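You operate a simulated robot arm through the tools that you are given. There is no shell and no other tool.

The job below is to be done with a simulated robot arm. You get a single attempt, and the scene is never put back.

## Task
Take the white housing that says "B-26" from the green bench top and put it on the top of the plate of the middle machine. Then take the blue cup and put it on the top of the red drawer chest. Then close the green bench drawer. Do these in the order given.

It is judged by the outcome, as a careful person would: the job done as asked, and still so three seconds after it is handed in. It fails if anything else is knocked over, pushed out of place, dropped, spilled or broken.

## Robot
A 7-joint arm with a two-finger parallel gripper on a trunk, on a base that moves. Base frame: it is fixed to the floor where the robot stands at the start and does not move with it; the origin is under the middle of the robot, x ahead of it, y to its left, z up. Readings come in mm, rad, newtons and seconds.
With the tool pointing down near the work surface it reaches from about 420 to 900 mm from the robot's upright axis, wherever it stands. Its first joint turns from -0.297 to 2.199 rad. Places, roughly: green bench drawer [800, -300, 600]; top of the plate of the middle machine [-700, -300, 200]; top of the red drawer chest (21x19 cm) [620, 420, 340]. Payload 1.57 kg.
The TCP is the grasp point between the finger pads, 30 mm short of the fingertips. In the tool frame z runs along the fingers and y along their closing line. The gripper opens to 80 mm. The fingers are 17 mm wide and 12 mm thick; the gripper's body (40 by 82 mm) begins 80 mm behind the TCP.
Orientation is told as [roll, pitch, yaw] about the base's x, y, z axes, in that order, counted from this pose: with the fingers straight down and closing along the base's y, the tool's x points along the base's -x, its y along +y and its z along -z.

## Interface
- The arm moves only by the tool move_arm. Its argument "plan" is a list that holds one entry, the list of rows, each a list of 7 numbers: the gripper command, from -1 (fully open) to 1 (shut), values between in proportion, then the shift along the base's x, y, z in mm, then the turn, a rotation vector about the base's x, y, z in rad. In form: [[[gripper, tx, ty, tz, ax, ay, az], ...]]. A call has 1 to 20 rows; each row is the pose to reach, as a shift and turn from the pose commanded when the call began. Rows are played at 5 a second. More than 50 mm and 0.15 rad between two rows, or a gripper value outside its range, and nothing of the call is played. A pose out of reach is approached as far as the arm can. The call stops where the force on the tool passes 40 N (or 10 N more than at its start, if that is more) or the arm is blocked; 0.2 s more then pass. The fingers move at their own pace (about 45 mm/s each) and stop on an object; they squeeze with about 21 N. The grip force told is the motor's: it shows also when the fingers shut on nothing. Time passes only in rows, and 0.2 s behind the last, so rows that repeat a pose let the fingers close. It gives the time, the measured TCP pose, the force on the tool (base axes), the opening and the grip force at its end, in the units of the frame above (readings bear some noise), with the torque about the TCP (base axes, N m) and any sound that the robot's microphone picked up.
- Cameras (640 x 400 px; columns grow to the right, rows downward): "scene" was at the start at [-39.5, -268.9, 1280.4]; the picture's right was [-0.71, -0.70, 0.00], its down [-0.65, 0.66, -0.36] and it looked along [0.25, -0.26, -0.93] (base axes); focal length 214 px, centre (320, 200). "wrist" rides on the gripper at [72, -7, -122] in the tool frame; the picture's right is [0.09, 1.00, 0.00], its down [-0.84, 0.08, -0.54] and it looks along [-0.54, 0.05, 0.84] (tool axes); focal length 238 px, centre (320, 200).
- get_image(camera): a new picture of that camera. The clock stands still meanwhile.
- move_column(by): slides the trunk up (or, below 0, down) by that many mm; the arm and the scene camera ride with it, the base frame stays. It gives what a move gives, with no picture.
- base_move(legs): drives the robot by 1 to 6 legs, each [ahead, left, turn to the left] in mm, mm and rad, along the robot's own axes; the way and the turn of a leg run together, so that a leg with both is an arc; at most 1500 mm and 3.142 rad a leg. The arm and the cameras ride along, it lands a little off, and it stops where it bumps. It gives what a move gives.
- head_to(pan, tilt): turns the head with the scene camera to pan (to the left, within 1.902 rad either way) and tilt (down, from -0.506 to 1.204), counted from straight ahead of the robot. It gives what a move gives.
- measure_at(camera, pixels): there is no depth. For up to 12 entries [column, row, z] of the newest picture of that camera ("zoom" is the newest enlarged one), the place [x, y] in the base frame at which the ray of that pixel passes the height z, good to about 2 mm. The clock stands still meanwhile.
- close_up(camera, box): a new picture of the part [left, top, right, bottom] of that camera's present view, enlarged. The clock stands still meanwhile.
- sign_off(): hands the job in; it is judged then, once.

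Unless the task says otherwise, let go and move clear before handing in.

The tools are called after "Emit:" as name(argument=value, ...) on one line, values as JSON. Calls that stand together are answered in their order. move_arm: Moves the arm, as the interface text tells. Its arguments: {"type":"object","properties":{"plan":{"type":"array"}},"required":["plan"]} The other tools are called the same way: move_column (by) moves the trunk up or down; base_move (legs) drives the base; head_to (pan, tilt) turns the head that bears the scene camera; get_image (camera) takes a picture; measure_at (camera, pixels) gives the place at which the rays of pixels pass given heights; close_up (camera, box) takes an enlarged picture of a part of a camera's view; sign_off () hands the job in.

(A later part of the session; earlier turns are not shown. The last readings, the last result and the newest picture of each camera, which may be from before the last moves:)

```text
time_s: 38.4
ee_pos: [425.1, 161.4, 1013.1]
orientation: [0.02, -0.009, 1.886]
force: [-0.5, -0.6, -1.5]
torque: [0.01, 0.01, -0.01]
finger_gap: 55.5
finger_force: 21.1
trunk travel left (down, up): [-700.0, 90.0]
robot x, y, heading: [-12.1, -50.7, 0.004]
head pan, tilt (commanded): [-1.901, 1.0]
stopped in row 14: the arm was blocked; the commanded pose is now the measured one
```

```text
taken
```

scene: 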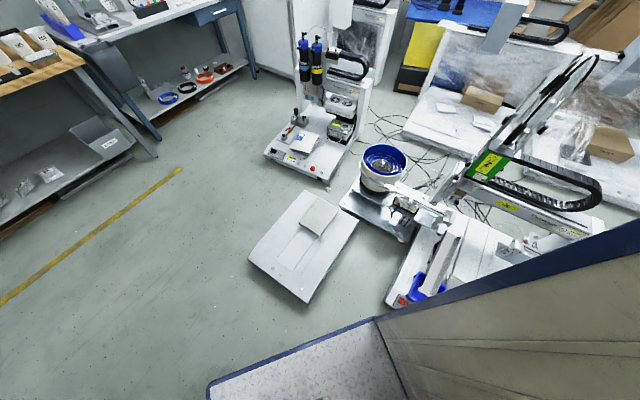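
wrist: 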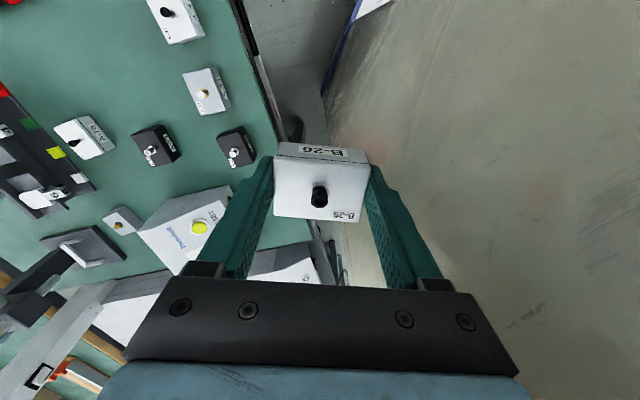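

The arm was blocked turning there: the beige surface on the right of the picture is the robot's own left wall. I'll measure it, then back the arm out the way it came.

Emit:
measure_at(camera="wrist", pixels=[[323, 97, 150], [345, 40, 150], [358, 5, 150], [340, 220, 0], [322, 240, 0], [300, 130, 0]])

Emit:
move_arm(plan=[[[1, 0, 0, 0, 0, 0, -0.13], [1, 0, -5, 0, 0, 0, -0.26], [1, 0, -10, 2, 0, 0, -0.39], [1, 5, -15, 4, 0, 0, -0.52], [1, 10, -25, 6, 0, 0, -0.65], [1, 15, -40, 8, 0, 0, -0.78], [1, 20, -60, 8, 0, 0, -0.92], [1, 30, -85, 8, 0, 0, -1.06], [1, 40, -110, 8, 0, 0, -1.2], [1, 45, -135, 8, 0, 0, -1.34], [1, 50, -160, 8, 0, 0, -1.48], [1, 55, -185, 8, 0, 0, -1.62], [1, 58, -205, 8, 0, 0, -1.76], [1, 60, -211, 8, 0, 0, -1.886], [1, 60, -211, 8, 0, 0, -1.886]]])

Emit:
get_image(camera="wrist")

```text
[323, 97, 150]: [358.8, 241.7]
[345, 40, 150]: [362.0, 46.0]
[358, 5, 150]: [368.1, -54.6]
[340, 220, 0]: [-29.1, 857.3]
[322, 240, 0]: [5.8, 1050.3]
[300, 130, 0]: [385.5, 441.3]
```

```text
time_s: 41.6
ee_pos: [465.7, -37.0, 1026.7]
orientation: [0.008, 0.003, 0.028]
force: [-0.7, 0.6, -1.1]
torque: [-0.01, 0.0, 0.01]
finger_gap: 55.4
finger_force: 20.6
trunk travel left (down, up): [-700.0, 90.0]
robot x, y, heading: [-12.8, -49.8, -0.004]
head pan, tilt (commanded): [-1.901, 1.0]
```

```text
taken
```

wrist: 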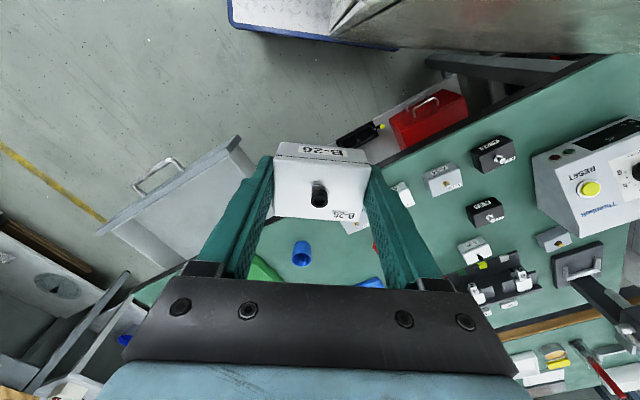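

Now the red chest shows at (428,118) on the shelf just outside the bench top's edge. Let me zoom in on it while it is in view.

Emit:
close_up(camera="wrist", box=[330, 60, 490, 160])

Emit:
measure_at(camera="wrist", pixels=[[390, 117, 340], [457, 90, 340], [467, 110, 340], [402, 150, 340], [425, 100, 340], [440, 100, 340]])

```text
4.00 times, centred on (410, 110) of wrist
```

zoom: 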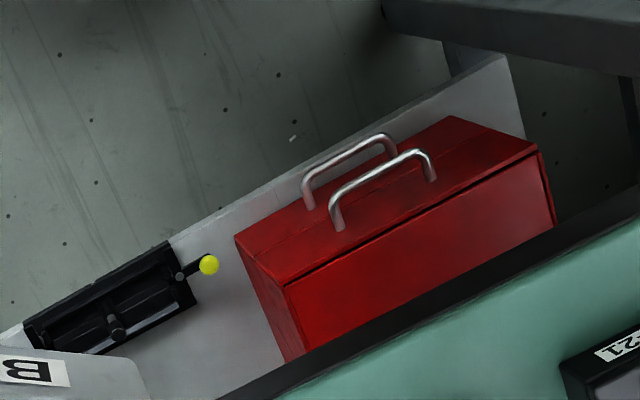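

```text
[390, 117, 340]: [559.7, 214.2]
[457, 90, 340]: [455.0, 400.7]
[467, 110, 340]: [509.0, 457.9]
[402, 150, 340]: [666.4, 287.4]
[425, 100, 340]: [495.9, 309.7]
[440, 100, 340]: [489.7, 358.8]
```

The chest's front has two drawers; its front top edge runs from wrist (401,131) to (465,98), and its top lies behind that, partly beneath the bench top. I'll measure that edge.

Emit:
measure_at(camera="wrist", pixels=[[401.25, 131.25, 340], [465, 98, 340], [401.25, 131.25, 320], [465, 98, 320], [402.5, 150, 340], [468.8, 116, 340], [388.8, 120, 150], [441, 89, 150], [402, 156, 739], [490, 109, 739]])

```text
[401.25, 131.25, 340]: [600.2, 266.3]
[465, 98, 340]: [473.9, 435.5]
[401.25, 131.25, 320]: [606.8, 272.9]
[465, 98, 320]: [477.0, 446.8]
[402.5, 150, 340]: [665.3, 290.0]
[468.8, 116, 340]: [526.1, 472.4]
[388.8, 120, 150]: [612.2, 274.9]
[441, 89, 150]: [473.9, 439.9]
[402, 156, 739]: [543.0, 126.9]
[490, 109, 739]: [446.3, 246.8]
```

The chest top (front edge at n≈640 mm, i.e. 135 mm inside the bench edge) will need a slanted reach later. Now to the machine: I'll shift 20 mm left for turning room and turn right in steps, watching the surroundings.

Emit:
base_move(legs=[[0, 20, 0], [0, 0, -0.6]])

Emit:
get_image(camera="scene")

```text
time_s: 44.0
ee_pos: [388.7, -291.7, 1027.5]
orientation: [0.008, 0.003, -0.579]
force: [0.0, -0.5, -1.1]
torque: [0.01, -0.01, -0.03]
finger_gap: 55.6
finger_force: 20.8
trunk travel left (down, up): [-700.0, 90.0]
robot x, y, heading: [-12.2, -30.9, -0.607]
head pan, tilt (commanded): [-1.901, 1.0]
```

```text
taken
```

scene: 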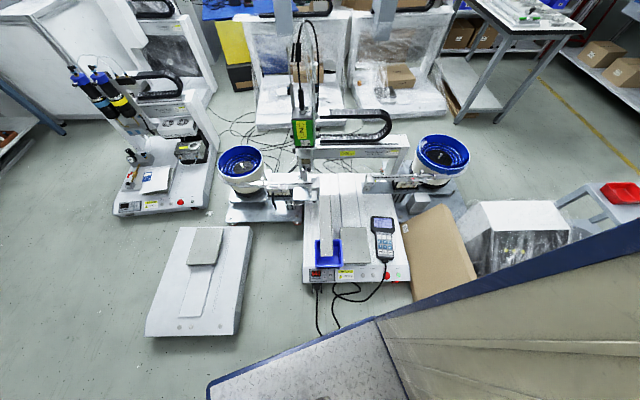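

Now the middle machine is plain: between the two blue bowl feeders, with a grey plate at (355,246), a blue bin at (328,250) and a pendant at (383,235). A cardboard box stands at (435,255) near the robot's rear. Let me zoom and measure.

Emit:
close_up(camera="scene", box=[280, 160, 480, 310])

Emit:
measure_at(camera="scene", pixels=[[341, 227, 200], [367, 227, 200], [370, 263, 200], [342, 265, 200], [303, 283, 0], [305, 280, 100], [411, 278, 0], [410, 300, 0], [478, 280, 0], [237, 335, 0], [146, 337, 0], [252, 232, 80]])

```text
2.67 times, centred on (380, 235) of scene
```

zoom: 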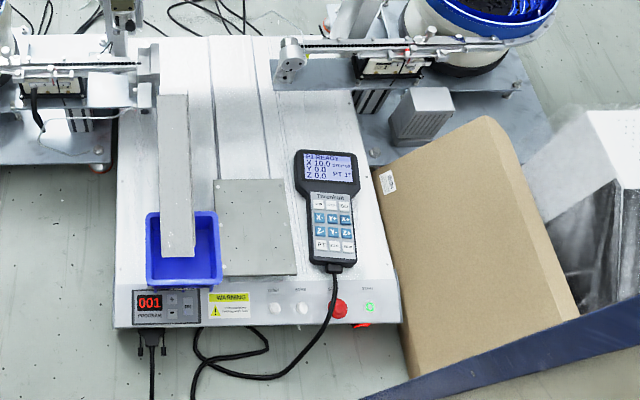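

```text
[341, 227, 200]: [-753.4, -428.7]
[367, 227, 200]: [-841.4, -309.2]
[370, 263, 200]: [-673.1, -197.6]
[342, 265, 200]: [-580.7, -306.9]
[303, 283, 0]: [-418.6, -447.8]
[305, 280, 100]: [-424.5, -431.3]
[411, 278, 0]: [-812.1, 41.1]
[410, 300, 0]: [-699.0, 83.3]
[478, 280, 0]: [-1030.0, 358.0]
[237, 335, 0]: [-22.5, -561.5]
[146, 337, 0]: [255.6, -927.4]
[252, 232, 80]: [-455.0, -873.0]
```

The room is laid out square to the bench: the machine front lies 608 mm behind the start point's bench-parallel line, the grey plate spans about 145 x 205 mm centred near (-712,-312). I'm already nearly opposite, so I'll keep turning right in place, in two steps.

Emit:
base_move(legs=[[0, 0, -0.6]])

Emit:
get_image(camera="scene")

```text
time_s: 46.1
ee_pos: [172.3, -472.1, 1025.4]
orientation: [0.008, 0.001, -1.177]
force: [0.1, 0.0, -1.4]
torque: [-0.01, 0.0, -0.02]
finger_gap: 55.3
finger_force: 21.2
trunk travel left (down, up): [-700.0, 90.0]
robot x, y, heading: [-10.1, -32.7, -1.206]
head pan, tilt (commanded): [-1.901, 1.0]
```

```text
taken
```

scene: 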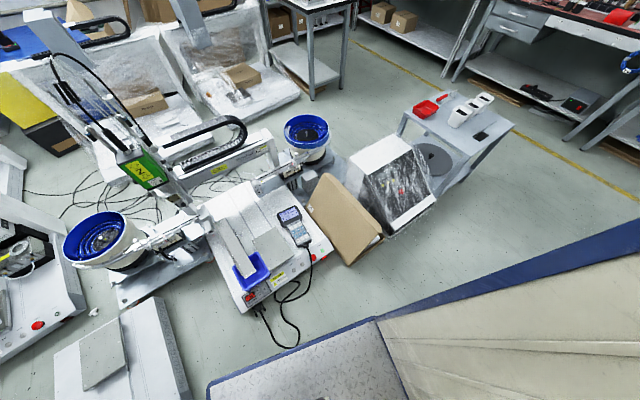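

The area behind is open floor, so the rest of the turn is clear. I'll finish turning to face the machine (heading -2.47).

Emit:
base_move(legs=[[0, 0, -0.65], [0, 0, -0.617]])

Emit:
head_to(pan=-0.3, tilt=1.0)

Emit:
get_image(camera="scene")

Emit:
get_image(camera="wrist")

```text
time_s: 49.9
ee_pos: [-382.3, -332.3, 1025.5]
orientation: [0.009, 0.002, -2.457]
force: [-1.0, 0.0, -0.8]
torque: [-0.02, -0.03, -0.01]
finger_gap: 55.2
finger_force: 21.1
trunk travel left (down, up): [-700.0, 90.0]
robot x, y, heading: [-14.4, -31.6, -2.488]
head pan, tilt (commanded): [-1.901, 1.0]
```

```text
time_s: 51.6
ee_pos: [-382.5, -332.7, 1025.9]
orientation: [0.007, 0.002, -2.458]
force: [0.2, 0.2, -1.1]
torque: [0.02, -0.03, -0.01]
finger_gap: 55.2
finger_force: 21.0
trunk travel left (down, up): [-700.0, 90.0]
robot x, y, heading: [-14.9, -28.0, -2.488]
head pan, tilt (commanded): [-0.3, 1.0]
```

```text
taken
```

scene: 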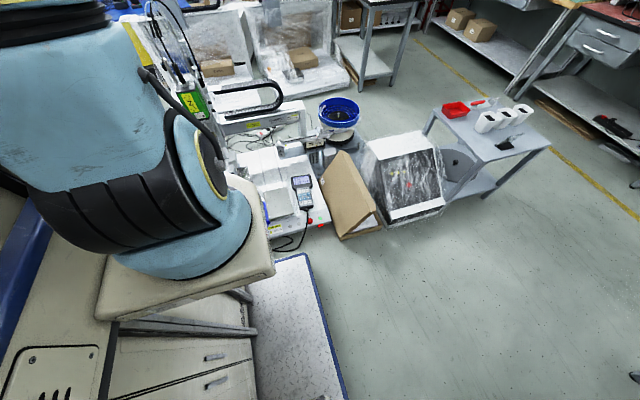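

```text
taken
```

wrist: 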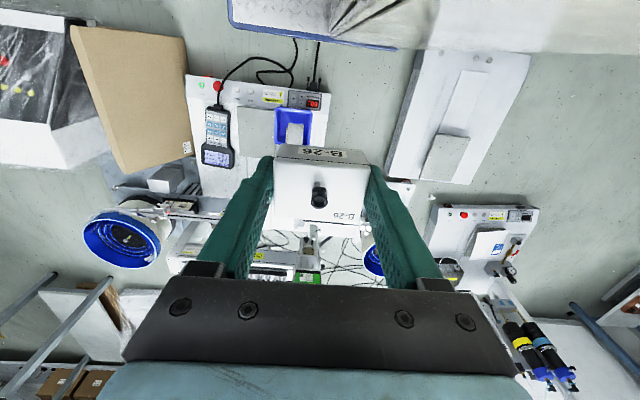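

I'm facing the machine; the wrist view shows its plate at (255,125) with the blue bin beside it at (293,127), and nothing beneath the arm except open floor and my own deck. I'll lower the trunk by 540 mm so the arm works at the plate's height as it did at the bench.

Emit:
move_column(by=-300)

Emit:
get_image(camera="wrist")

```text
time_s: 54.6
ee_pos: [-381.9, -332.0, 726.4]
orientation: [0.007, 0.002, -2.457]
force: [-0.4, 0.0, -0.9]
torque: [-0.01, 0.0, -0.02]
finger_gap: 55.2
finger_force: 21.0
trunk travel left (down, up): [-400.0, 390.0]
robot x, y, heading: [-9.6, -31.7, -2.483]
head pan, tilt (commanded): [-0.3, 1.0]
```

```text
taken
```

wrist: 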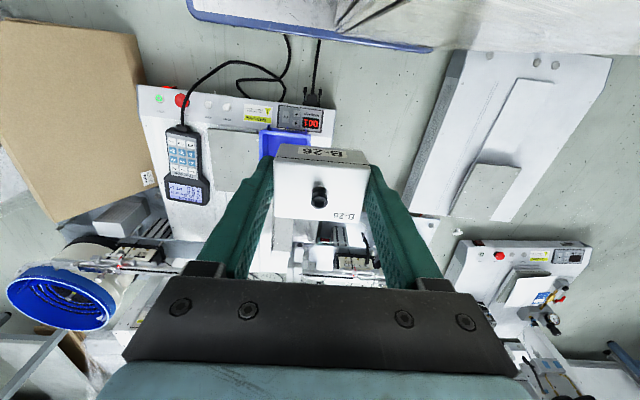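

I'll move the arm sideways in front of the plate at this height, and then look again.

Emit:
move_arm(plan=[[[1, -35, 19, 0, 0, 0, 0], [1, -70, 38, 0, 0, 0, 0], [1, -105, 57, 0, 0, 0, 0], [1, -140, 76, 0, 0, 0, 0], [1, -175, 96, 0, 0, 0, 0], [1, -211, 115, 0, 0, 0, -0.016], [1, -211, 115, 0, 0, 0, -0.016]]])

Emit:
get_image(camera="wrist")

Emit:
get_image(camera="scene")

```text
time_s: 56.2
ee_pos: [-595.0, -217.4, 724.3]
orientation: [0.007, 0.0, -2.474]
force: [-0.1, -0.7, -1.4]
torque: [0.01, 0.05, 0.02]
finger_gap: 54.9
finger_force: 21.0
trunk travel left (down, up): [-400.0, 390.0]
robot x, y, heading: [-11.4, -29.8, -2.488]
head pan, tilt (commanded): [-0.3, 1.0]
```

```text
taken
```

wrist: 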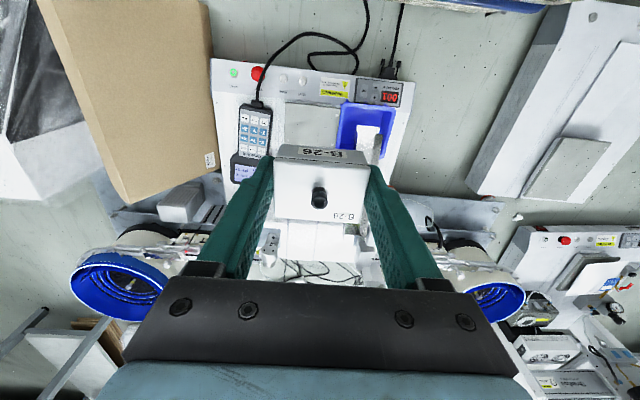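

```text
taken
```

scene: 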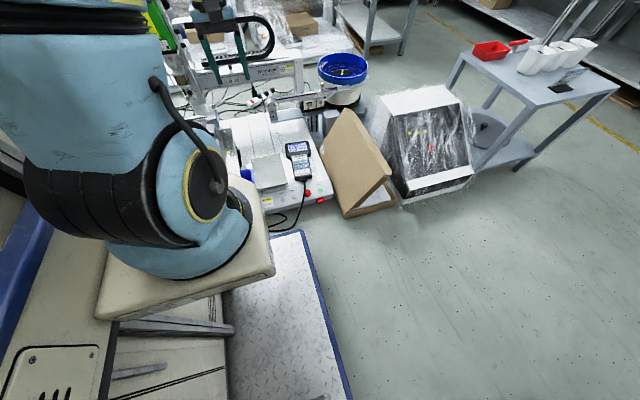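

I'll zoom the scene camera on the plate and measure its corners in both cameras to fix its height.

Emit:
close_up(camera="scene", box=[220, 120, 340, 210])

Emit:
close_up(camera="wrist", box=[220, 60, 420, 180])

```text
4.44 times, centred on (280, 165) of scene
```

zoom: 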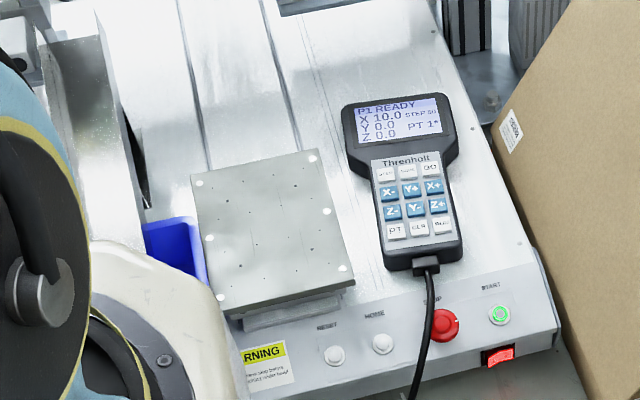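

```text
3.20 times, centred on (320, 120) of wrist
```

zoom: 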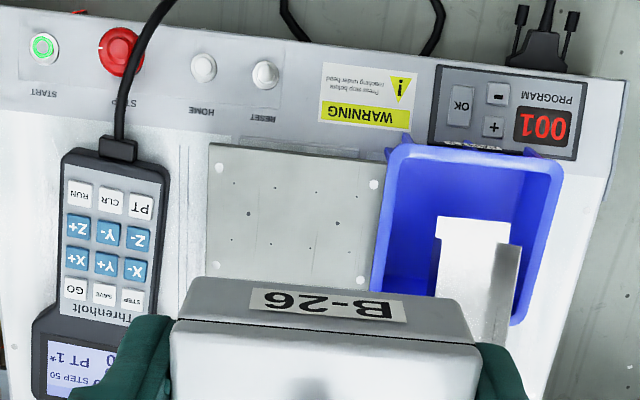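

Emit:
measure_at(camera="scene", pixels=[[288, 183.7, 150], [288, 183.7, 200], [257.1, 190.3, 150], [257.1, 190.3, 200], [251, 160.1, 200], [279.4, 153.6, 200]])

Emit:
measure_at(camera="wrist", pixels=[[285.6, 102.2, 150], [285.6, 102.2, 200], [340.3, 109.1, 150], [340.3, 109.1, 200], [282.5, 137, 200]])

```text
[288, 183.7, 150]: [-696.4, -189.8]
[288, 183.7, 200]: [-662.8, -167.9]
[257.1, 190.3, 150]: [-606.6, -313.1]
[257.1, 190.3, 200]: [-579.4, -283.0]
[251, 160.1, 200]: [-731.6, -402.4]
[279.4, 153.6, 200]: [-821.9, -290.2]
```

```text
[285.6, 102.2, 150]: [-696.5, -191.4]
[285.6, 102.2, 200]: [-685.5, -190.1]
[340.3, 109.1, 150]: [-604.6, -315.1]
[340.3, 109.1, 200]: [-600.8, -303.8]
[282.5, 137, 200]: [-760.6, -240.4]
```

Both cameras agree the plate's top is at about z 150–154 (given roughly as 200). I'll measure the rear corners at that height.

Emit:
measure_at(camera="scene", pixels=[[288, 183.7, 152], [257.1, 190.3, 152], [251, 160.1, 152], [279.4, 153.6, 152]])

Emit:
measure_at(camera="wrist", pixels=[[285.6, 102.2, 152], [340.3, 109.1, 152], [285.5, 145, 152]])

```text
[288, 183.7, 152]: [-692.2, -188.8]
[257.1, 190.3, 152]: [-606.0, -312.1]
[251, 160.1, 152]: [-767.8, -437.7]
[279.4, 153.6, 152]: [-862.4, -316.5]
```

```text
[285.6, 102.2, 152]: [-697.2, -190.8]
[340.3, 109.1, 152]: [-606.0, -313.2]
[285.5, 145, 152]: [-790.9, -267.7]
```

The plate's corners at z≈152 are (-695,-190), (-606,-313), (-768,-438), (-862,-316), centre about (-733,-314). I'll lower the trunk the rest of the way and look from there for the gantry's clearance.

Emit:
move_column(by=-240)

Emit:
get_image(camera="wrist")

Emit:
head_to(pan=-0.3, tilt=0.5)

Emit:
get_image(camera="scene")

```text
time_s: 58.7
ee_pos: [-592.5, -217.3, 485.7]
orientation: [0.01, 0.002, -2.474]
force: [-0.1, 1.1, -0.7]
torque: [0.01, 0.0, 0.01]
finger_gap: 55.5
finger_force: 20.9
trunk travel left (down, up): [-160.0, 630.0]
robot x, y, heading: [-14.0, -28.6, -2.49]
head pan, tilt (commanded): [-0.3, 1.0]
```

```text
taken
```

wrist: 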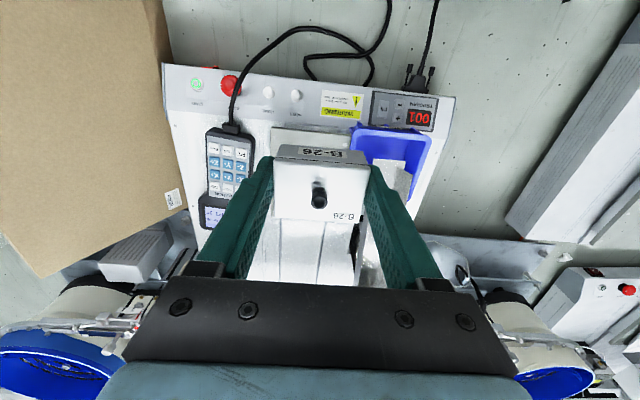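

```text
time_s: 59.6
ee_pos: [-593.1, -217.0, 485.1]
orientation: [0.01, 0.0, -2.475]
force: [0.0, -0.6, -0.9]
torque: [-0.01, -0.01, 0.01]
finger_gap: 55.7
finger_force: 20.8
trunk travel left (down, up): [-160.0, 630.0]
robot x, y, heading: [-12.0, -31.2, -2.482]
head pan, tilt (commanded): [-0.3, 0.499]
```

```text
taken
```

scene: 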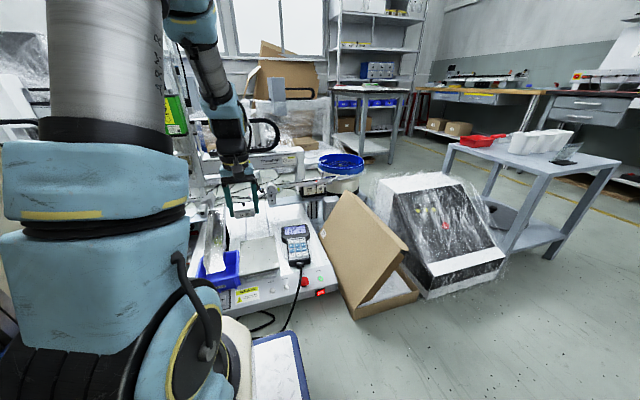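

Emit:
close_up(camera="scene", box=[140, 80, 380, 300])

```text
1.82 times, centred on (260, 190) of scene
```

zoom: 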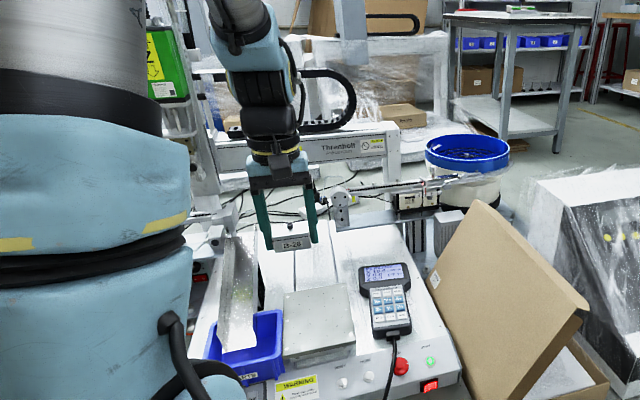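

The gantry beam works out about 300 mm behind the plate's centre and low (z≈350–410), so the hand has room. I'll move above the plate's centre and come down to TCP z ≈ 260, then check.

Emit:
move_arm(plan=[[[1, -35, -24, -20, 0, 0, 0], [1, -70, -48, -40, 0, 0, 0], [1, -105, -73, -60, 0, 0, 0], [1, -140, -97, -80, 0, 0, 0], [1, -140, -97, -125, 0, 0, 0], [1, -140, -97, -170, 0, 0, 0], [1, -140, -97, -215, 0, 0, 0], [1, -140, -97, -225, 0, 0, 0], [1, -140, -97, -225, 0, 0, 0]]])

Emit:
get_image(camera="wrist")

Emit:
get_image(camera="scene")

Emit:
close_up(camera="scene", box=[190, 160, 330, 300])

```text
time_s: 61.6
ee_pos: [-732.5, -312.9, 258.9]
orientation: [0.008, 0.002, -2.474]
force: [-0.3, -0.1, 0.0]
torque: [-0.01, 0.02, -0.03]
finger_gap: 55.6
finger_force: 21.7
trunk travel left (down, up): [-160.0, 630.0]
robot x, y, heading: [-10.8, -31.4, -2.49]
head pan, tilt (commanded): [-0.3, 0.499]
```

```text
taken
```

wrist: 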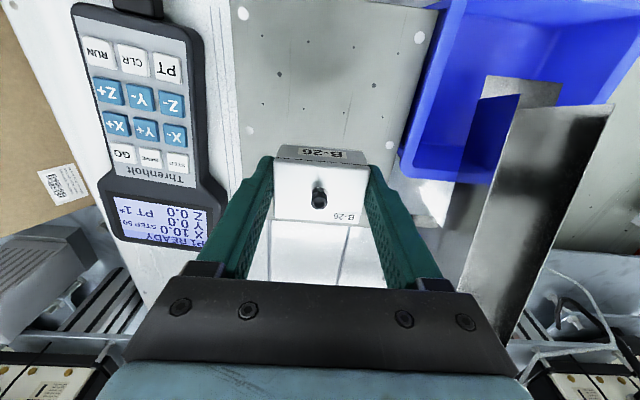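

```text
taken
```

scene: 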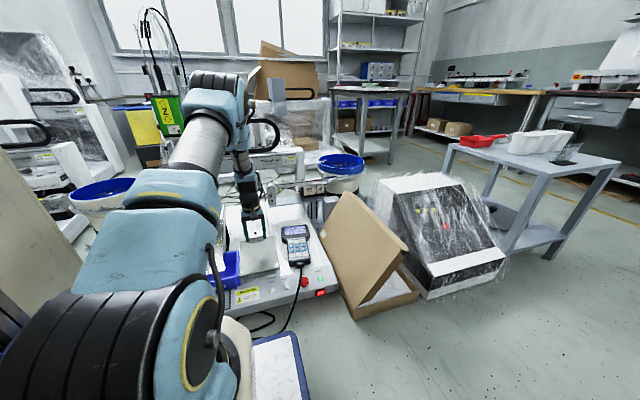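

```text
2.86 times, centred on (260, 230) of scene
```

zoom: 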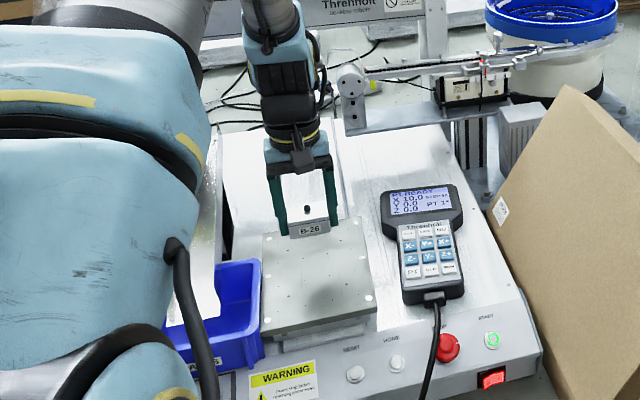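

B-26 hangs centred over the plate (screws at (250,130) and (390,145) flank it evenly). I'll lower to about 9 mm above the plate, then come down in small steps watching the force.

Emit:
move_arm(plan=[[[1, 0, 0, -20, 0, 0, 0], [1, 0, 0, -40, 0, 0, 0], [1, 0, 0, -55, 0, 0, 0], [1, 0, 0, -62, 0, 0, 0], [1, 0, 0, -62, 0, 0, 0]]])

Emit:
get_image(camera="wrist")

Emit:
close_up(camera="scene", box=[220, 200, 300, 260])

```text
time_s: 62.8
ee_pos: [-733.3, -314.6, 196.8]
orientation: [0.009, 0.001, -2.474]
force: [0.3, 0.5, -1.0]
torque: [0.01, -0.01, -0.01]
finger_gap: 55.4
finger_force: 21.3
trunk travel left (down, up): [-160.0, 630.0]
robot x, y, heading: [-9.9, -31.2, -2.482]
head pan, tilt (commanded): [-0.3, 0.499]
```

```text
taken
```

wrist: 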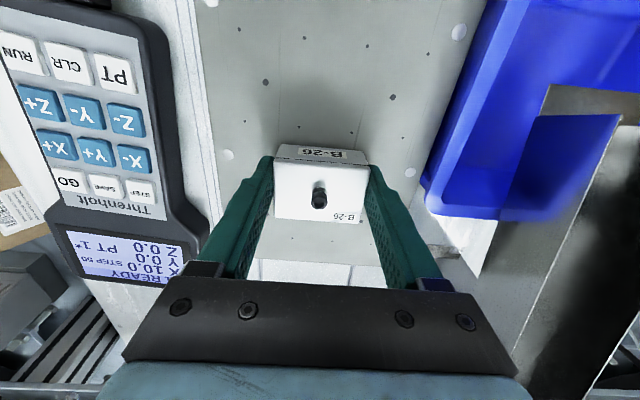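

```text
6.67 times, centred on (260, 230) of scene
```

zoom: 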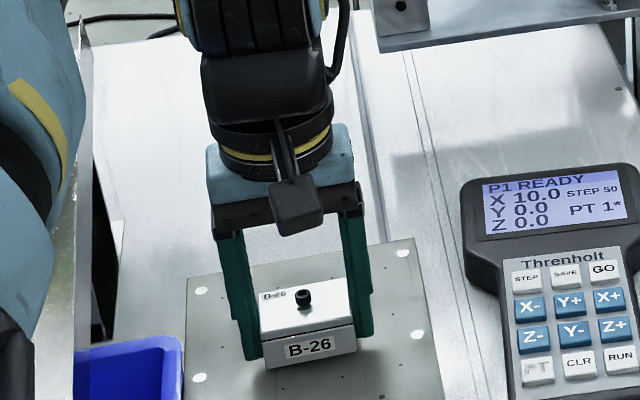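

Close to the plate now with some shadow gap remaining; force is still free (-1 N). I'll step down 3 mm at a time, stopping as soon as contact shows.

Emit:
move_arm(plan=[[[1, 0, 0, -2.5, 0, 0, 0], [1, 0, 0, -5, 0, 0, 0], [1, 0, 0, -5, 0, 0, 0]]])

```text
time_s: 63.6
ee_pos: [-732.9, -315.3, 193.1]
orientation: [0.01, 0.001, -2.476]
force: [0.0, -0.6, -1.1]
torque: [0.02, 0.0, 0.03]
finger_gap: 55.5
finger_force: 21.1
trunk travel left (down, up): [-160.0, 630.0]
robot x, y, heading: [-12.7, -29.5, -2.486]
head pan, tilt (commanded): [-0.3, 0.499]
```

Emit:
move_arm(plan=[[[1, 0, 0, -1.5, 0, 0, 0], [1, 0, 0, -3, 0, 0, 0], [1, 0, 0, -3, 0, 0, 0]]])

Emit:
close_up(camera="scene", box=[240, 220, 290, 260])

```text
time_s: 64.4
ee_pos: [-733.0, -313.7, 189.0]
orientation: [0.009, 0.002, -2.474]
force: [-0.2, 0.5, -1.5]
torque: [0.01, -0.04, 0.05]
finger_gap: 55.4
finger_force: 20.8
trunk travel left (down, up): [-160.0, 630.0]
robot x, y, heading: [-13.3, -30.0, -2.485]
head pan, tilt (commanded): [-0.3, 0.499]
```

```text
10.00 times, centred on (265, 240) of scene
```

zoom: 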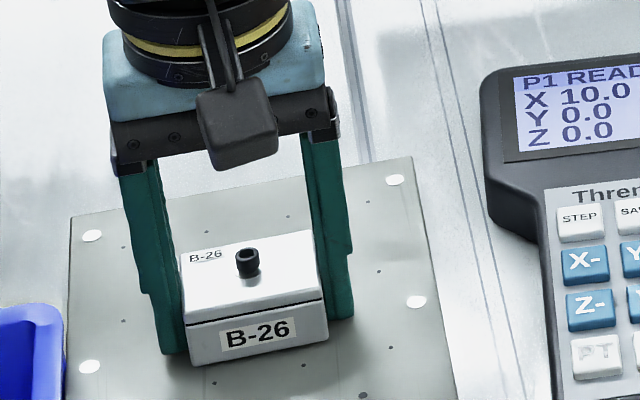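

Still no contact force (-1.5 N); nearly there. I'll keep going 2 mm at a time.

Emit:
move_arm(plan=[[[1, 0, 0, -1, 0, 0, 0], [1, 0, 0, -2, 0, 0, 0], [1, 0, 0, -2, 0, 0, 0]]])

Emit:
move_arm(plan=[[[1, 0, 0, -1, 0, 0, 0], [1, 0, 0, -2, 0, 0, 0], [1, 0, 0, -2, 0, 0, 0]]])

```text
time_s: 65.2
ee_pos: [-732.7, -315.2, 188.3]
orientation: [0.009, 0.002, -2.477]
force: [0.2, -0.1, 0.0]
torque: [0.0, -0.05, 0.01]
finger_gap: 55.5
finger_force: 20.9
trunk travel left (down, up): [-160.0, 630.0]
robot x, y, heading: [-15.0, -31.7, -2.486]
head pan, tilt (commanded): [-0.3, 0.499]
```

```text
time_s: 66.0
ee_pos: [-734.5, -314.8, 186.7]
orientation: [0.007, 0.0, -2.475]
force: [5.4, 6.4, 25.1]
torque: [0.75, 0.54, -0.28]
finger_gap: 55.3
finger_force: 21.0
trunk travel left (down, up): [-160.0, 630.0]
robot x, y, heading: [-13.6, -31.6, -2.49]
head pan, tilt (commanded): [-0.3, 0.499]
```

Contact shows (25 N at TCP z 186.7). I'll ease up 1 mm to take off the load, then open the fingers.

Emit:
move_arm(plan=[[[1, 0, 0, 1, 0, 0, 0], [1, 0, 0, 1.2, 0, 0, 0]]])

```text
time_s: 66.6
ee_pos: [-734.1, -314.6, 186.5]
orientation: [0.009, 0.001, -2.474]
force: [-3.1, 4.7, 15.8]
torque: [0.49, 0.56, -0.01]
finger_gap: 55.6
finger_force: 20.8
trunk travel left (down, up): [-160.0, 630.0]
robot x, y, heading: [-7.4, -31.0, -2.487]
head pan, tilt (commanded): [-0.3, 0.499]
```

Emit:
move_arm(plan=[[[1, 0, 0, 0.6, 0, 0, 0], [1, 0, 0, 0.9, 0, 0, 0]]])

```text
time_s: 67.2
ee_pos: [-733.5, -313.9, 185.9]
orientation: [0.011, 0.002, -2.473]
force: [-4.6, 0.5, 4.4]
torque: [0.12, 0.35, 0.13]
finger_gap: 55.5
finger_force: 20.8
trunk travel left (down, up): [-160.0, 630.0]
robot x, y, heading: [-10.6, -29.4, -2.489]
head pan, tilt (commanded): [-0.3, 0.499]
```

Load is down to 4 N, so B-26 is resting on the plate. I'll open the fingers and rise straight up.

Emit:
move_arm(plan=[[[0.2, 0, 0, 0, 0, 0, 0], [-0.3, 0, 0, 0, 0, 0, 0], [-0.8, 0, 0, 0, 0, 0, 0], [-0.8, 0, 0, 0, 0, 0, 0], [-0.8, 0, 0, 0, 0, 0, 0]]])

Emit:
get_image(camera="wrist")

Emit:
close_up(camera="scene", box=[240, 220, 290, 260])

```text
time_s: 68.4
ee_pos: [-733.9, -313.8, 187.4]
orientation: [0.008, 0.004, -2.475]
force: [0.5, 0.3, 0.5]
torque: [0.02, 0.01, -0.01]
finger_gap: 72.0
finger_force: 0.0
trunk travel left (down, up): [-160.0, 630.0]
robot x, y, heading: [-12.7, -31.2, -2.487]
head pan, tilt (commanded): [-0.3, 0.499]
```

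```text
taken
```

wrist: 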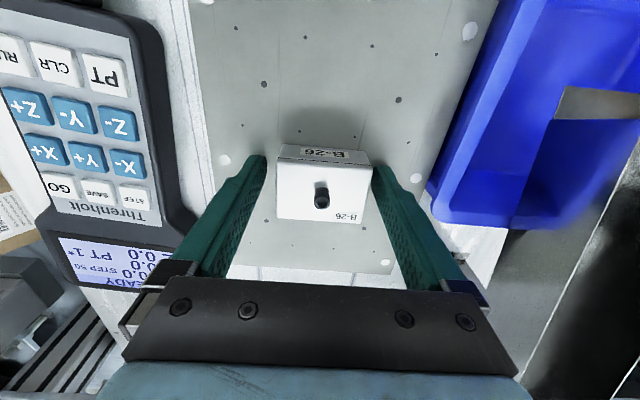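

```text
10.00 times, centred on (265, 240) of scene
```

zoom: 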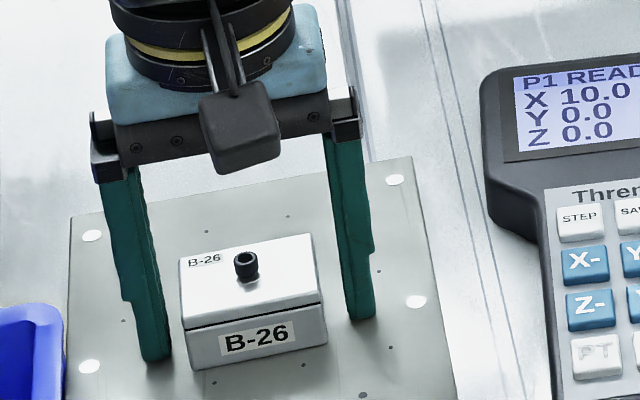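

B-26 stands flat on the plate, fingers are clear on both sides (gap 72 mm). I'll rise straight up, and then pull the arm back.

Emit:
move_arm(plan=[[[-0.8, 0, 0, 15, 0, 0, 0], [-0.8, 0, 0, 40, 0, 0, 0], [-0.8, 0, 0, 80, 0, 0, 0], [-0.8, 0, 0, 125, 0, 0, 0], [-0.8, 0, 0, 170, 0, 0, 0], [-0.8, 0, 0, 215, 0, 0, 0], [-0.8, 0, 0, 260, 0, 0, 0], [-0.8, 0, 0, 300, 0, 0, 0], [-0.8, 0, 0, 300, 0, 0, 0]]])

Emit:
close_up(camera="scene", box=[200, 180, 320, 280])

```text
time_s: 70.4
ee_pos: [-735.3, -313.2, 486.6]
orientation: [0.008, 0.003, -2.475]
force: [0.0, -0.6, -0.2]
torque: [0.01, -0.05, 0.0]
finger_gap: 71.8
finger_force: 0.1
trunk travel left (down, up): [-160.0, 630.0]
robot x, y, heading: [-11.4, -33.7, -2.484]
head pan, tilt (commanded): [-0.3, 0.499]
```

```text
4.00 times, centred on (260, 230) of scene
```

zoom: 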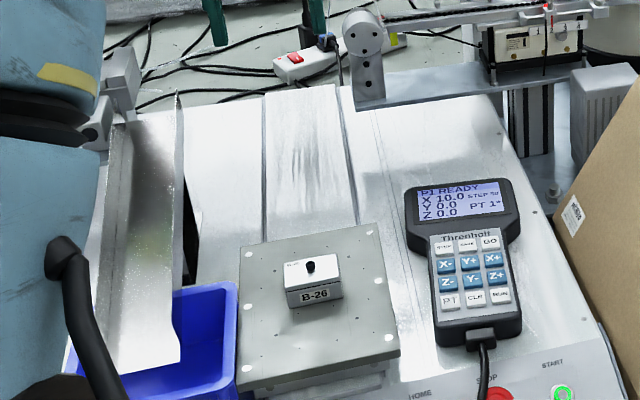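

B-26 sits squarely on the plate. I'll pull the arm back in front of the robot and raise the trunk before turning round to the bench.

Emit:
move_arm(plan=[[[-0.8, 33, 26, 10, 0, 0, 0], [-0.8, 66, 52, 20, 0, 0, 0], [-0.8, 100, 78, 30, 0, 0, 0], [-0.8, 133, 105, 40, 0, 0, 0], [-0.8, 174, 81, 40, 0, 0, 0], [-0.8, 215, 57, 40, 0, 0, 0], [-0.8, 256, 33, 40, 0, 0, 0], [-0.8, 297, 9, 40, 0, 0, 0], [-0.8, 339, -14, 40, 0, 0, 0], [-0.8, 339, -14, 40, 0, 0, 0]]])

Emit:
move_column(by=500)

Emit:
get_image(camera="wrist")

```text
time_s: 72.6
ee_pos: [-392.6, -329.6, 527.8]
orientation: [0.008, 0.002, -2.473]
force: [0.5, -0.3, -0.4]
torque: [-0.01, -0.02, 0.03]
finger_gap: 72.1
finger_force: 0.1
trunk travel left (down, up): [-160.0, 630.0]
robot x, y, heading: [-10.5, -29.3, -2.491]
head pan, tilt (commanded): [-0.3, 0.499]
```

```text
refused: 500 is not a number from -400 to 400
```

```text
taken
```

wrist: 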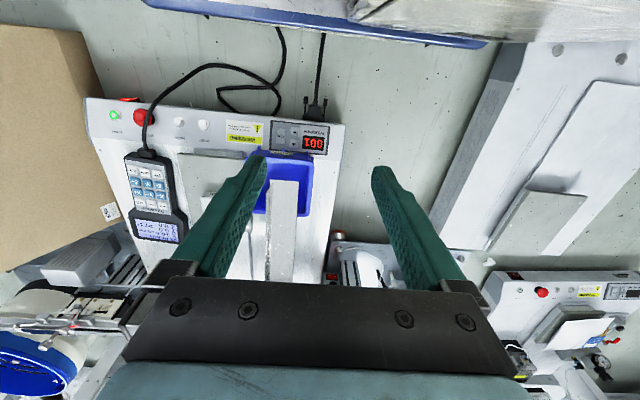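

Emit:
move_column(by=400)

Emit:
move_column(by=100)

Emit:
get_image(camera="wrist")

```text
time_s: 76.5
ee_pos: [-392.7, -330.7, 928.4]
orientation: [0.008, 0.002, -2.475]
force: [0.1, 0.4, -0.3]
torque: [-0.02, 0.01, 0.01]
finger_gap: 72.0
finger_force: 0.1
trunk travel left (down, up): [-560.0, 230.0]
robot x, y, heading: [-13.7, -30.0, -2.486]
head pan, tilt (commanded): [-0.3, 0.499]
```

```text
time_s: 77.8
ee_pos: [-394.0, -328.5, 1027.3]
orientation: [0.009, 0.002, -2.476]
force: [1.1, 0.8, -0.4]
torque: [0.03, -0.01, 0.01]
finger_gap: 71.8
finger_force: 0.0
trunk travel left (down, up): [-660.0, 130.0]
robot x, y, heading: [-11.4, -33.0, -2.491]
head pan, tilt (commanded): [-0.3, 0.499]
```

```text
taken
```

wrist: 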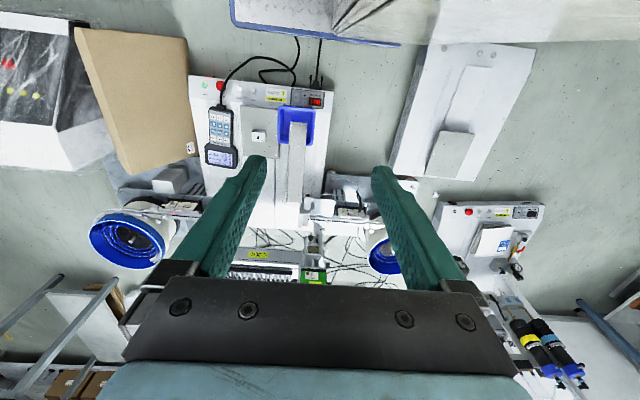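

B-26 shows on the plate at wrist (258,134). I'll raise the trunk a little more for clearance and turn left in place by about 3.15 rad, back the way I came, to face the bench squarely (heading ≈ 0.67).

Emit:
move_column(by=80)

Emit:
base_move(legs=[[0, 0, 1.05], [0, 0, 1.05], [0, 0, 1.055]])

Emit:
get_image(camera="wrist")

Emit:
head_to(pan=-0.6, tilt=0.9)

Emit:
get_image(camera="scene")

```text
time_s: 79.0
ee_pos: [-392.7, -330.2, 1107.4]
orientation: [0.009, 0.002, -2.474]
force: [0.4, 0.7, 0.8]
torque: [-0.02, -0.02, -0.01]
finger_gap: 72.1
finger_force: 0.0
trunk travel left (down, up): [-740.0, 50.0]
robot x, y, heading: [-7.9, -28.2, -2.49]
head pan, tilt (commanded): [-0.3, 0.499]
```

```text
time_s: 87.3
ee_pos: [368.6, 272.5, 1107.6]
orientation: [0.009, 0.001, 0.674]
force: [0.8, -1.0, -0.3]
torque: [-0.01, 0.01, 0.02]
finger_gap: 71.9
finger_force: 0.0
trunk travel left (down, up): [-740.0, 50.0]
robot x, y, heading: [-13.0, -32.3, 0.662]
head pan, tilt (commanded): [-0.3, 0.499]
```

```text
taken
```

wrist: 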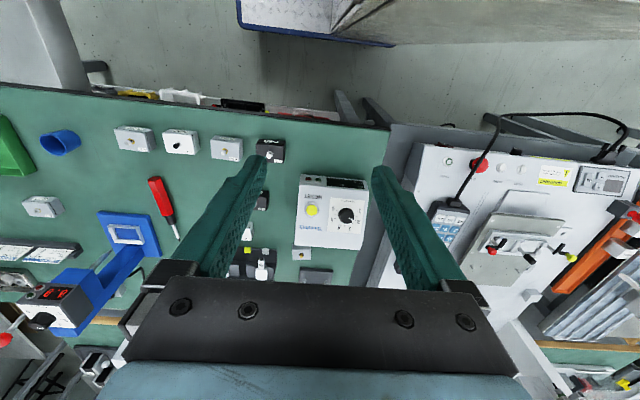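

```text
time_s: 88.2
ee_pos: [367.3, 272.6, 1107.2]
orientation: [0.009, 0.002, 0.677]
force: [0.3, 0.2, -0.1]
torque: [0.04, -0.01, 0.0]
finger_gap: 72.2
finger_force: 0.0
trunk travel left (down, up): [-740.0, 50.0]
robot x, y, heading: [-9.9, -30.9, 0.662]
head pan, tilt (commanded): [-0.6, 0.901]
```

```text
taken
```

scene: 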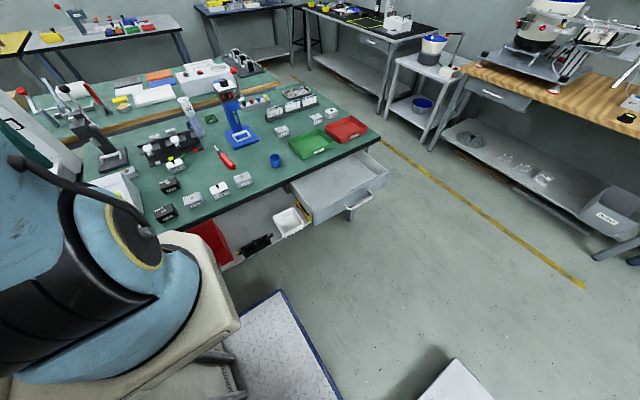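

Facing the bench squarely now: the red chest shows at scene (215,243) under the bench edge, the cup at (276,160), the drawer open at (345,185). I'll measure the bench edge, cable and drawer precisely from here.

Emit:
measure_at(camera="wrist", pixels=[[20, 87, 739], [200, 108, 739], [385, 128, 739], [560, 113, 700], [500, 118, 700], [395, 45, 150], [240, 25, 150]])

Emit:
close_up(camera="scene", box=[180, 130, 420, 270])

Emit:
measure_at(camera="scene", pixels=[[205, 224, 739], [381, 137, 739], [293, 186, 690], [316, 222, 650], [396, 172, 650], [359, 208, 600]])

```text
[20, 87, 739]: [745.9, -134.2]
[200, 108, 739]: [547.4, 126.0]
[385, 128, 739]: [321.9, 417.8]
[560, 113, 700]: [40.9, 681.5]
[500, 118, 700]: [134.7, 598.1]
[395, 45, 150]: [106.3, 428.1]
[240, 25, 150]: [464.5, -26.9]
```

```text
2.67 times, centred on (300, 200) of scene
```

zoom: 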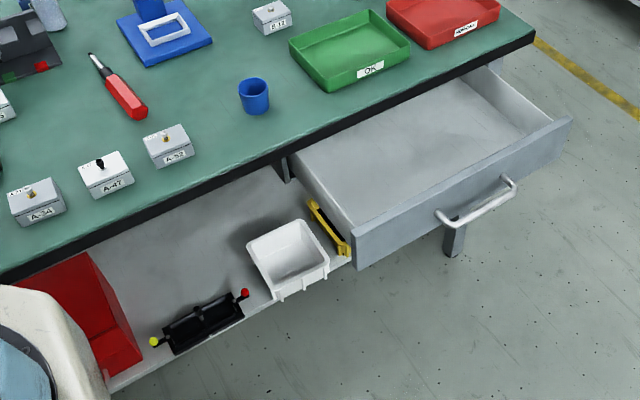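

```text
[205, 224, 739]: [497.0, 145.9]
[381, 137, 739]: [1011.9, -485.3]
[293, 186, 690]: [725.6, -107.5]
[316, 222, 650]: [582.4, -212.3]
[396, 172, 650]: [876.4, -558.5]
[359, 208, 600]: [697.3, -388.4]
```

The bench edge lies along n = (0.793, 0.609) at 510 mm; the drawer's front-left corner is about (582,-212) at z 650. I'll drive ahead 60, right 130, then ahead 60, staying clear of the bench edge and the drawer.

Emit:
base_move(legs=[[60, 0, 0], [0, -130, 0], [60, 0, -0.007]])

Emit:
get_image(camera="scene")

Emit:
get_image(camera="wrist")

```text
time_s: 90.6
ee_pos: [543.3, 240.0, 1107.8]
orientation: [0.009, 0.002, 0.669]
force: [-0.1, -0.7, -0.7]
torque: [0.03, -0.01, -0.03]
finger_gap: 71.6
finger_force: 0.1
trunk travel left (down, up): [-740.0, 50.0]
robot x, y, heading: [165.9, -58.7, 0.653]
head pan, tilt (commanded): [-0.6, 0.901]
```

```text
taken
```

scene: 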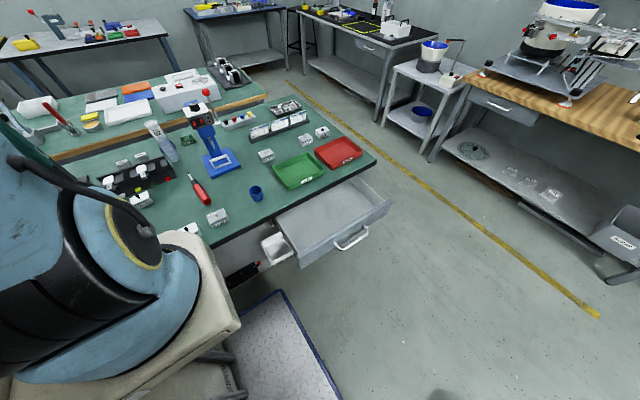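

```text
taken
```

wrist: 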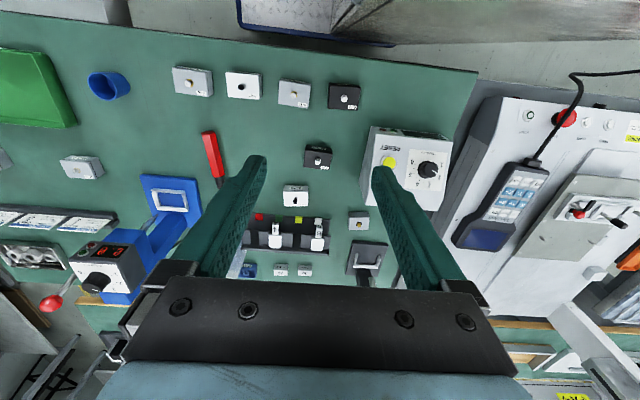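

In place at t≈148, n≈96. Now I'll fix the cup's position and height by comparing scene (257,193) and wrist (109,86) zooms.

Emit:
close_up(camera="scene", box=[227, 173, 287, 213])

Emit:
close_up(camera="wrist", box=[70, 60, 150, 110])

```text
10.00 times, centred on (257, 193) of scene
```

zoom: 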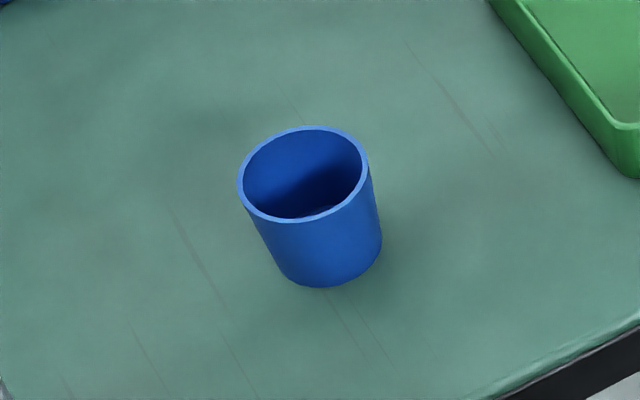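

```text
8.00 times, centred on (110, 85) of wrist
```

zoom: 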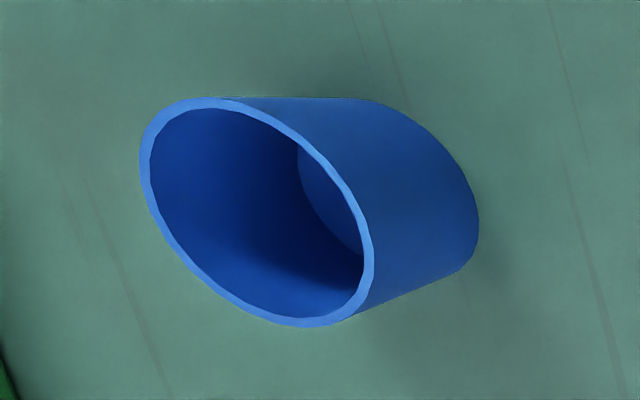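

Emit:
measure_at(camera="scene", pixels=[[255.4, 190.4, 770], [255.4, 190.4, 790], [255.4, 190.4, 810], [257.5, 201.8, 739], [248.8, 192, 790], [261.9, 189.5, 790]])

Emit:
measure_at(camera="wrist", pixels=[[102.1, 86.5, 770], [102.1, 86.5, 790], [102.1, 86.5, 810], [87.5, 81, 790], [116.8, 92, 790]])

```text
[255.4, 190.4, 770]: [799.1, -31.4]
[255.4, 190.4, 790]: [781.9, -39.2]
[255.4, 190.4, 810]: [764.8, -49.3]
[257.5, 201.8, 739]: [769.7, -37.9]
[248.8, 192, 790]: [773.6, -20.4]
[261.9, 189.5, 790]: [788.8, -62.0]
```

```text
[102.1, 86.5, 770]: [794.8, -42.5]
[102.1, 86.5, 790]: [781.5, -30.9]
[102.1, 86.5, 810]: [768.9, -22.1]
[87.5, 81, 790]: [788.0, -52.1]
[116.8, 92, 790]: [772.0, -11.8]
```

The cup's rim centre comes out at about (788,-36.5, 782), so it's about 44 mm wide and 43 mm tall. I'll measure the neighbours (green tray corners, A-52) to plan the slanted grasp.

Emit:
close_up(camera="scene", box=[180, 140, 340, 240])

Emit:
measure_at(camera="scene", pixels=[[272, 167, 755], [291, 189, 755], [218, 218, 765], [191, 230, 765], [204, 180, 745], [208, 205, 745], [265, 157, 765]])

```text
4.00 times, centred on (260, 190) of scene
```

zoom: 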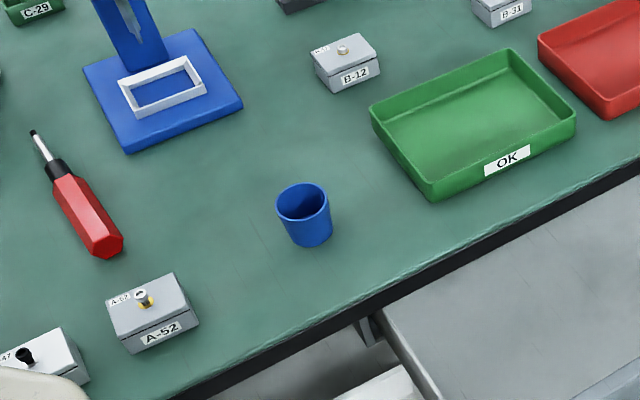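

```text
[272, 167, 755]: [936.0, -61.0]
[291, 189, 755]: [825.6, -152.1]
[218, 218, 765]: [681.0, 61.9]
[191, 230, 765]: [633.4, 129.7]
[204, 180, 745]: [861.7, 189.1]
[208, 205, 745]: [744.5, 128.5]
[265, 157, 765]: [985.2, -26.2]
```

There's ample room round the cup (tray 60 mm off, A-52 below the tool's path). I'll swing the arm in line with the cup at height, and then tilt the tool 45° forward so that the cup can later go in under the bench top.

Emit:
move_arm(plan=[[[-1, 14.7, -40.3, 0, 0, 0, -0.0904], [-1, 29.4, -80.6, 0, 0, 0, -0.1808], [-1, 44.1, -121, 0, 0, 0, -0.271], [-1, 58.8, -161, 0, 0, 0, -0.362], [-1, 73.5, -201, 0, 0, 0, -0.452], [-1, 88, -242, 0, 0, 0, -0.542], [-1, 103, -282, 0, 0, 0, -0.633], [-1, 103, -282, 0, 0, 0, -0.633]]])

Emit:
move_arm(plan=[[[-1, 0, 0, 0, 0.0047, -0.131, 0], [-1, 0, 0, 0, 0.0094, -0.262, 0], [-1, 0, 0, 0, 0.0141, -0.393, 0], [-1, 0, 0, 0, 0.0188, -0.524, 0], [-1, 0, 0, 0, 0.0236, -0.654, 0], [-1, 0, 0, 0, 0.0283, -0.785, 0], [-1, 0, 0, 0, 0.0283, -0.785, 0]]])

Emit:
get_image(camera="wrist")

Emit:
get_image(camera="scene")

```text
time_s: 92.4
ee_pos: [646.8, -41.4, 1106.5]
orientation: [0.008, 0.002, 0.036]
force: [-0.5, -0.5, 0.1]
torque: [0.02, -0.01, 0.03]
finger_gap: 79.8
finger_force: 0.1
trunk travel left (down, up): [-740.0, 50.0]
robot x, y, heading: [161.2, -60.9, 0.656]
head pan, tilt (commanded): [-0.6, 0.901]
```

```text
time_s: 94.0
ee_pos: [750.7, -23.7, 1198.9]
orientation: [0.01, -0.782, 0.035]
force: [0.4, 0.3, 0.2]
torque: [0.01, 0.05, 0.02]
finger_gap: 79.9
finger_force: 0.0
out of reach, approached as far as the arm can: row 2, 3, 4, 5, 6, 7
trunk travel left (down, up): [-740.0, 50.0]
robot x, y, heading: [161.5, -58.9, 0.653]
head pan, tilt (commanded): [-0.6, 0.901]
```

```text
taken
```

wrist: 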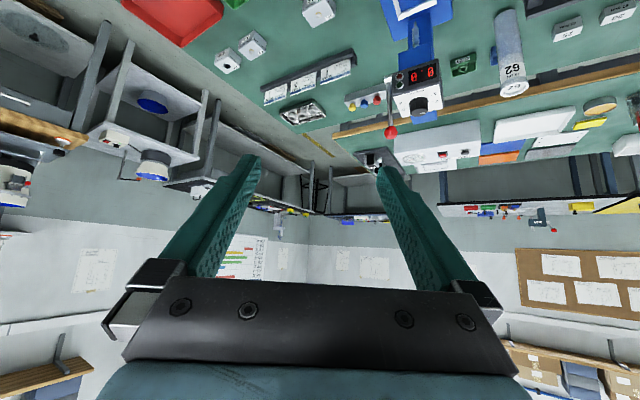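

```text
taken
```

scene: 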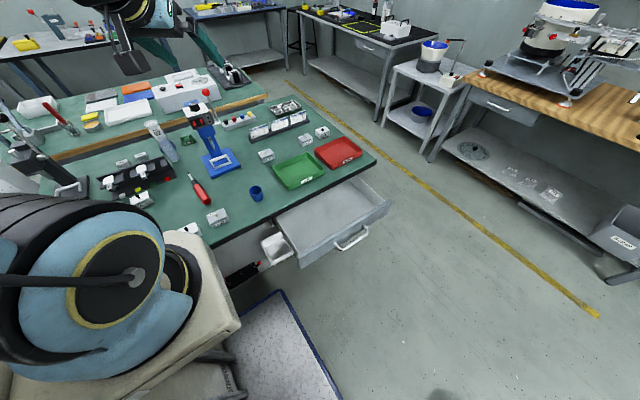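

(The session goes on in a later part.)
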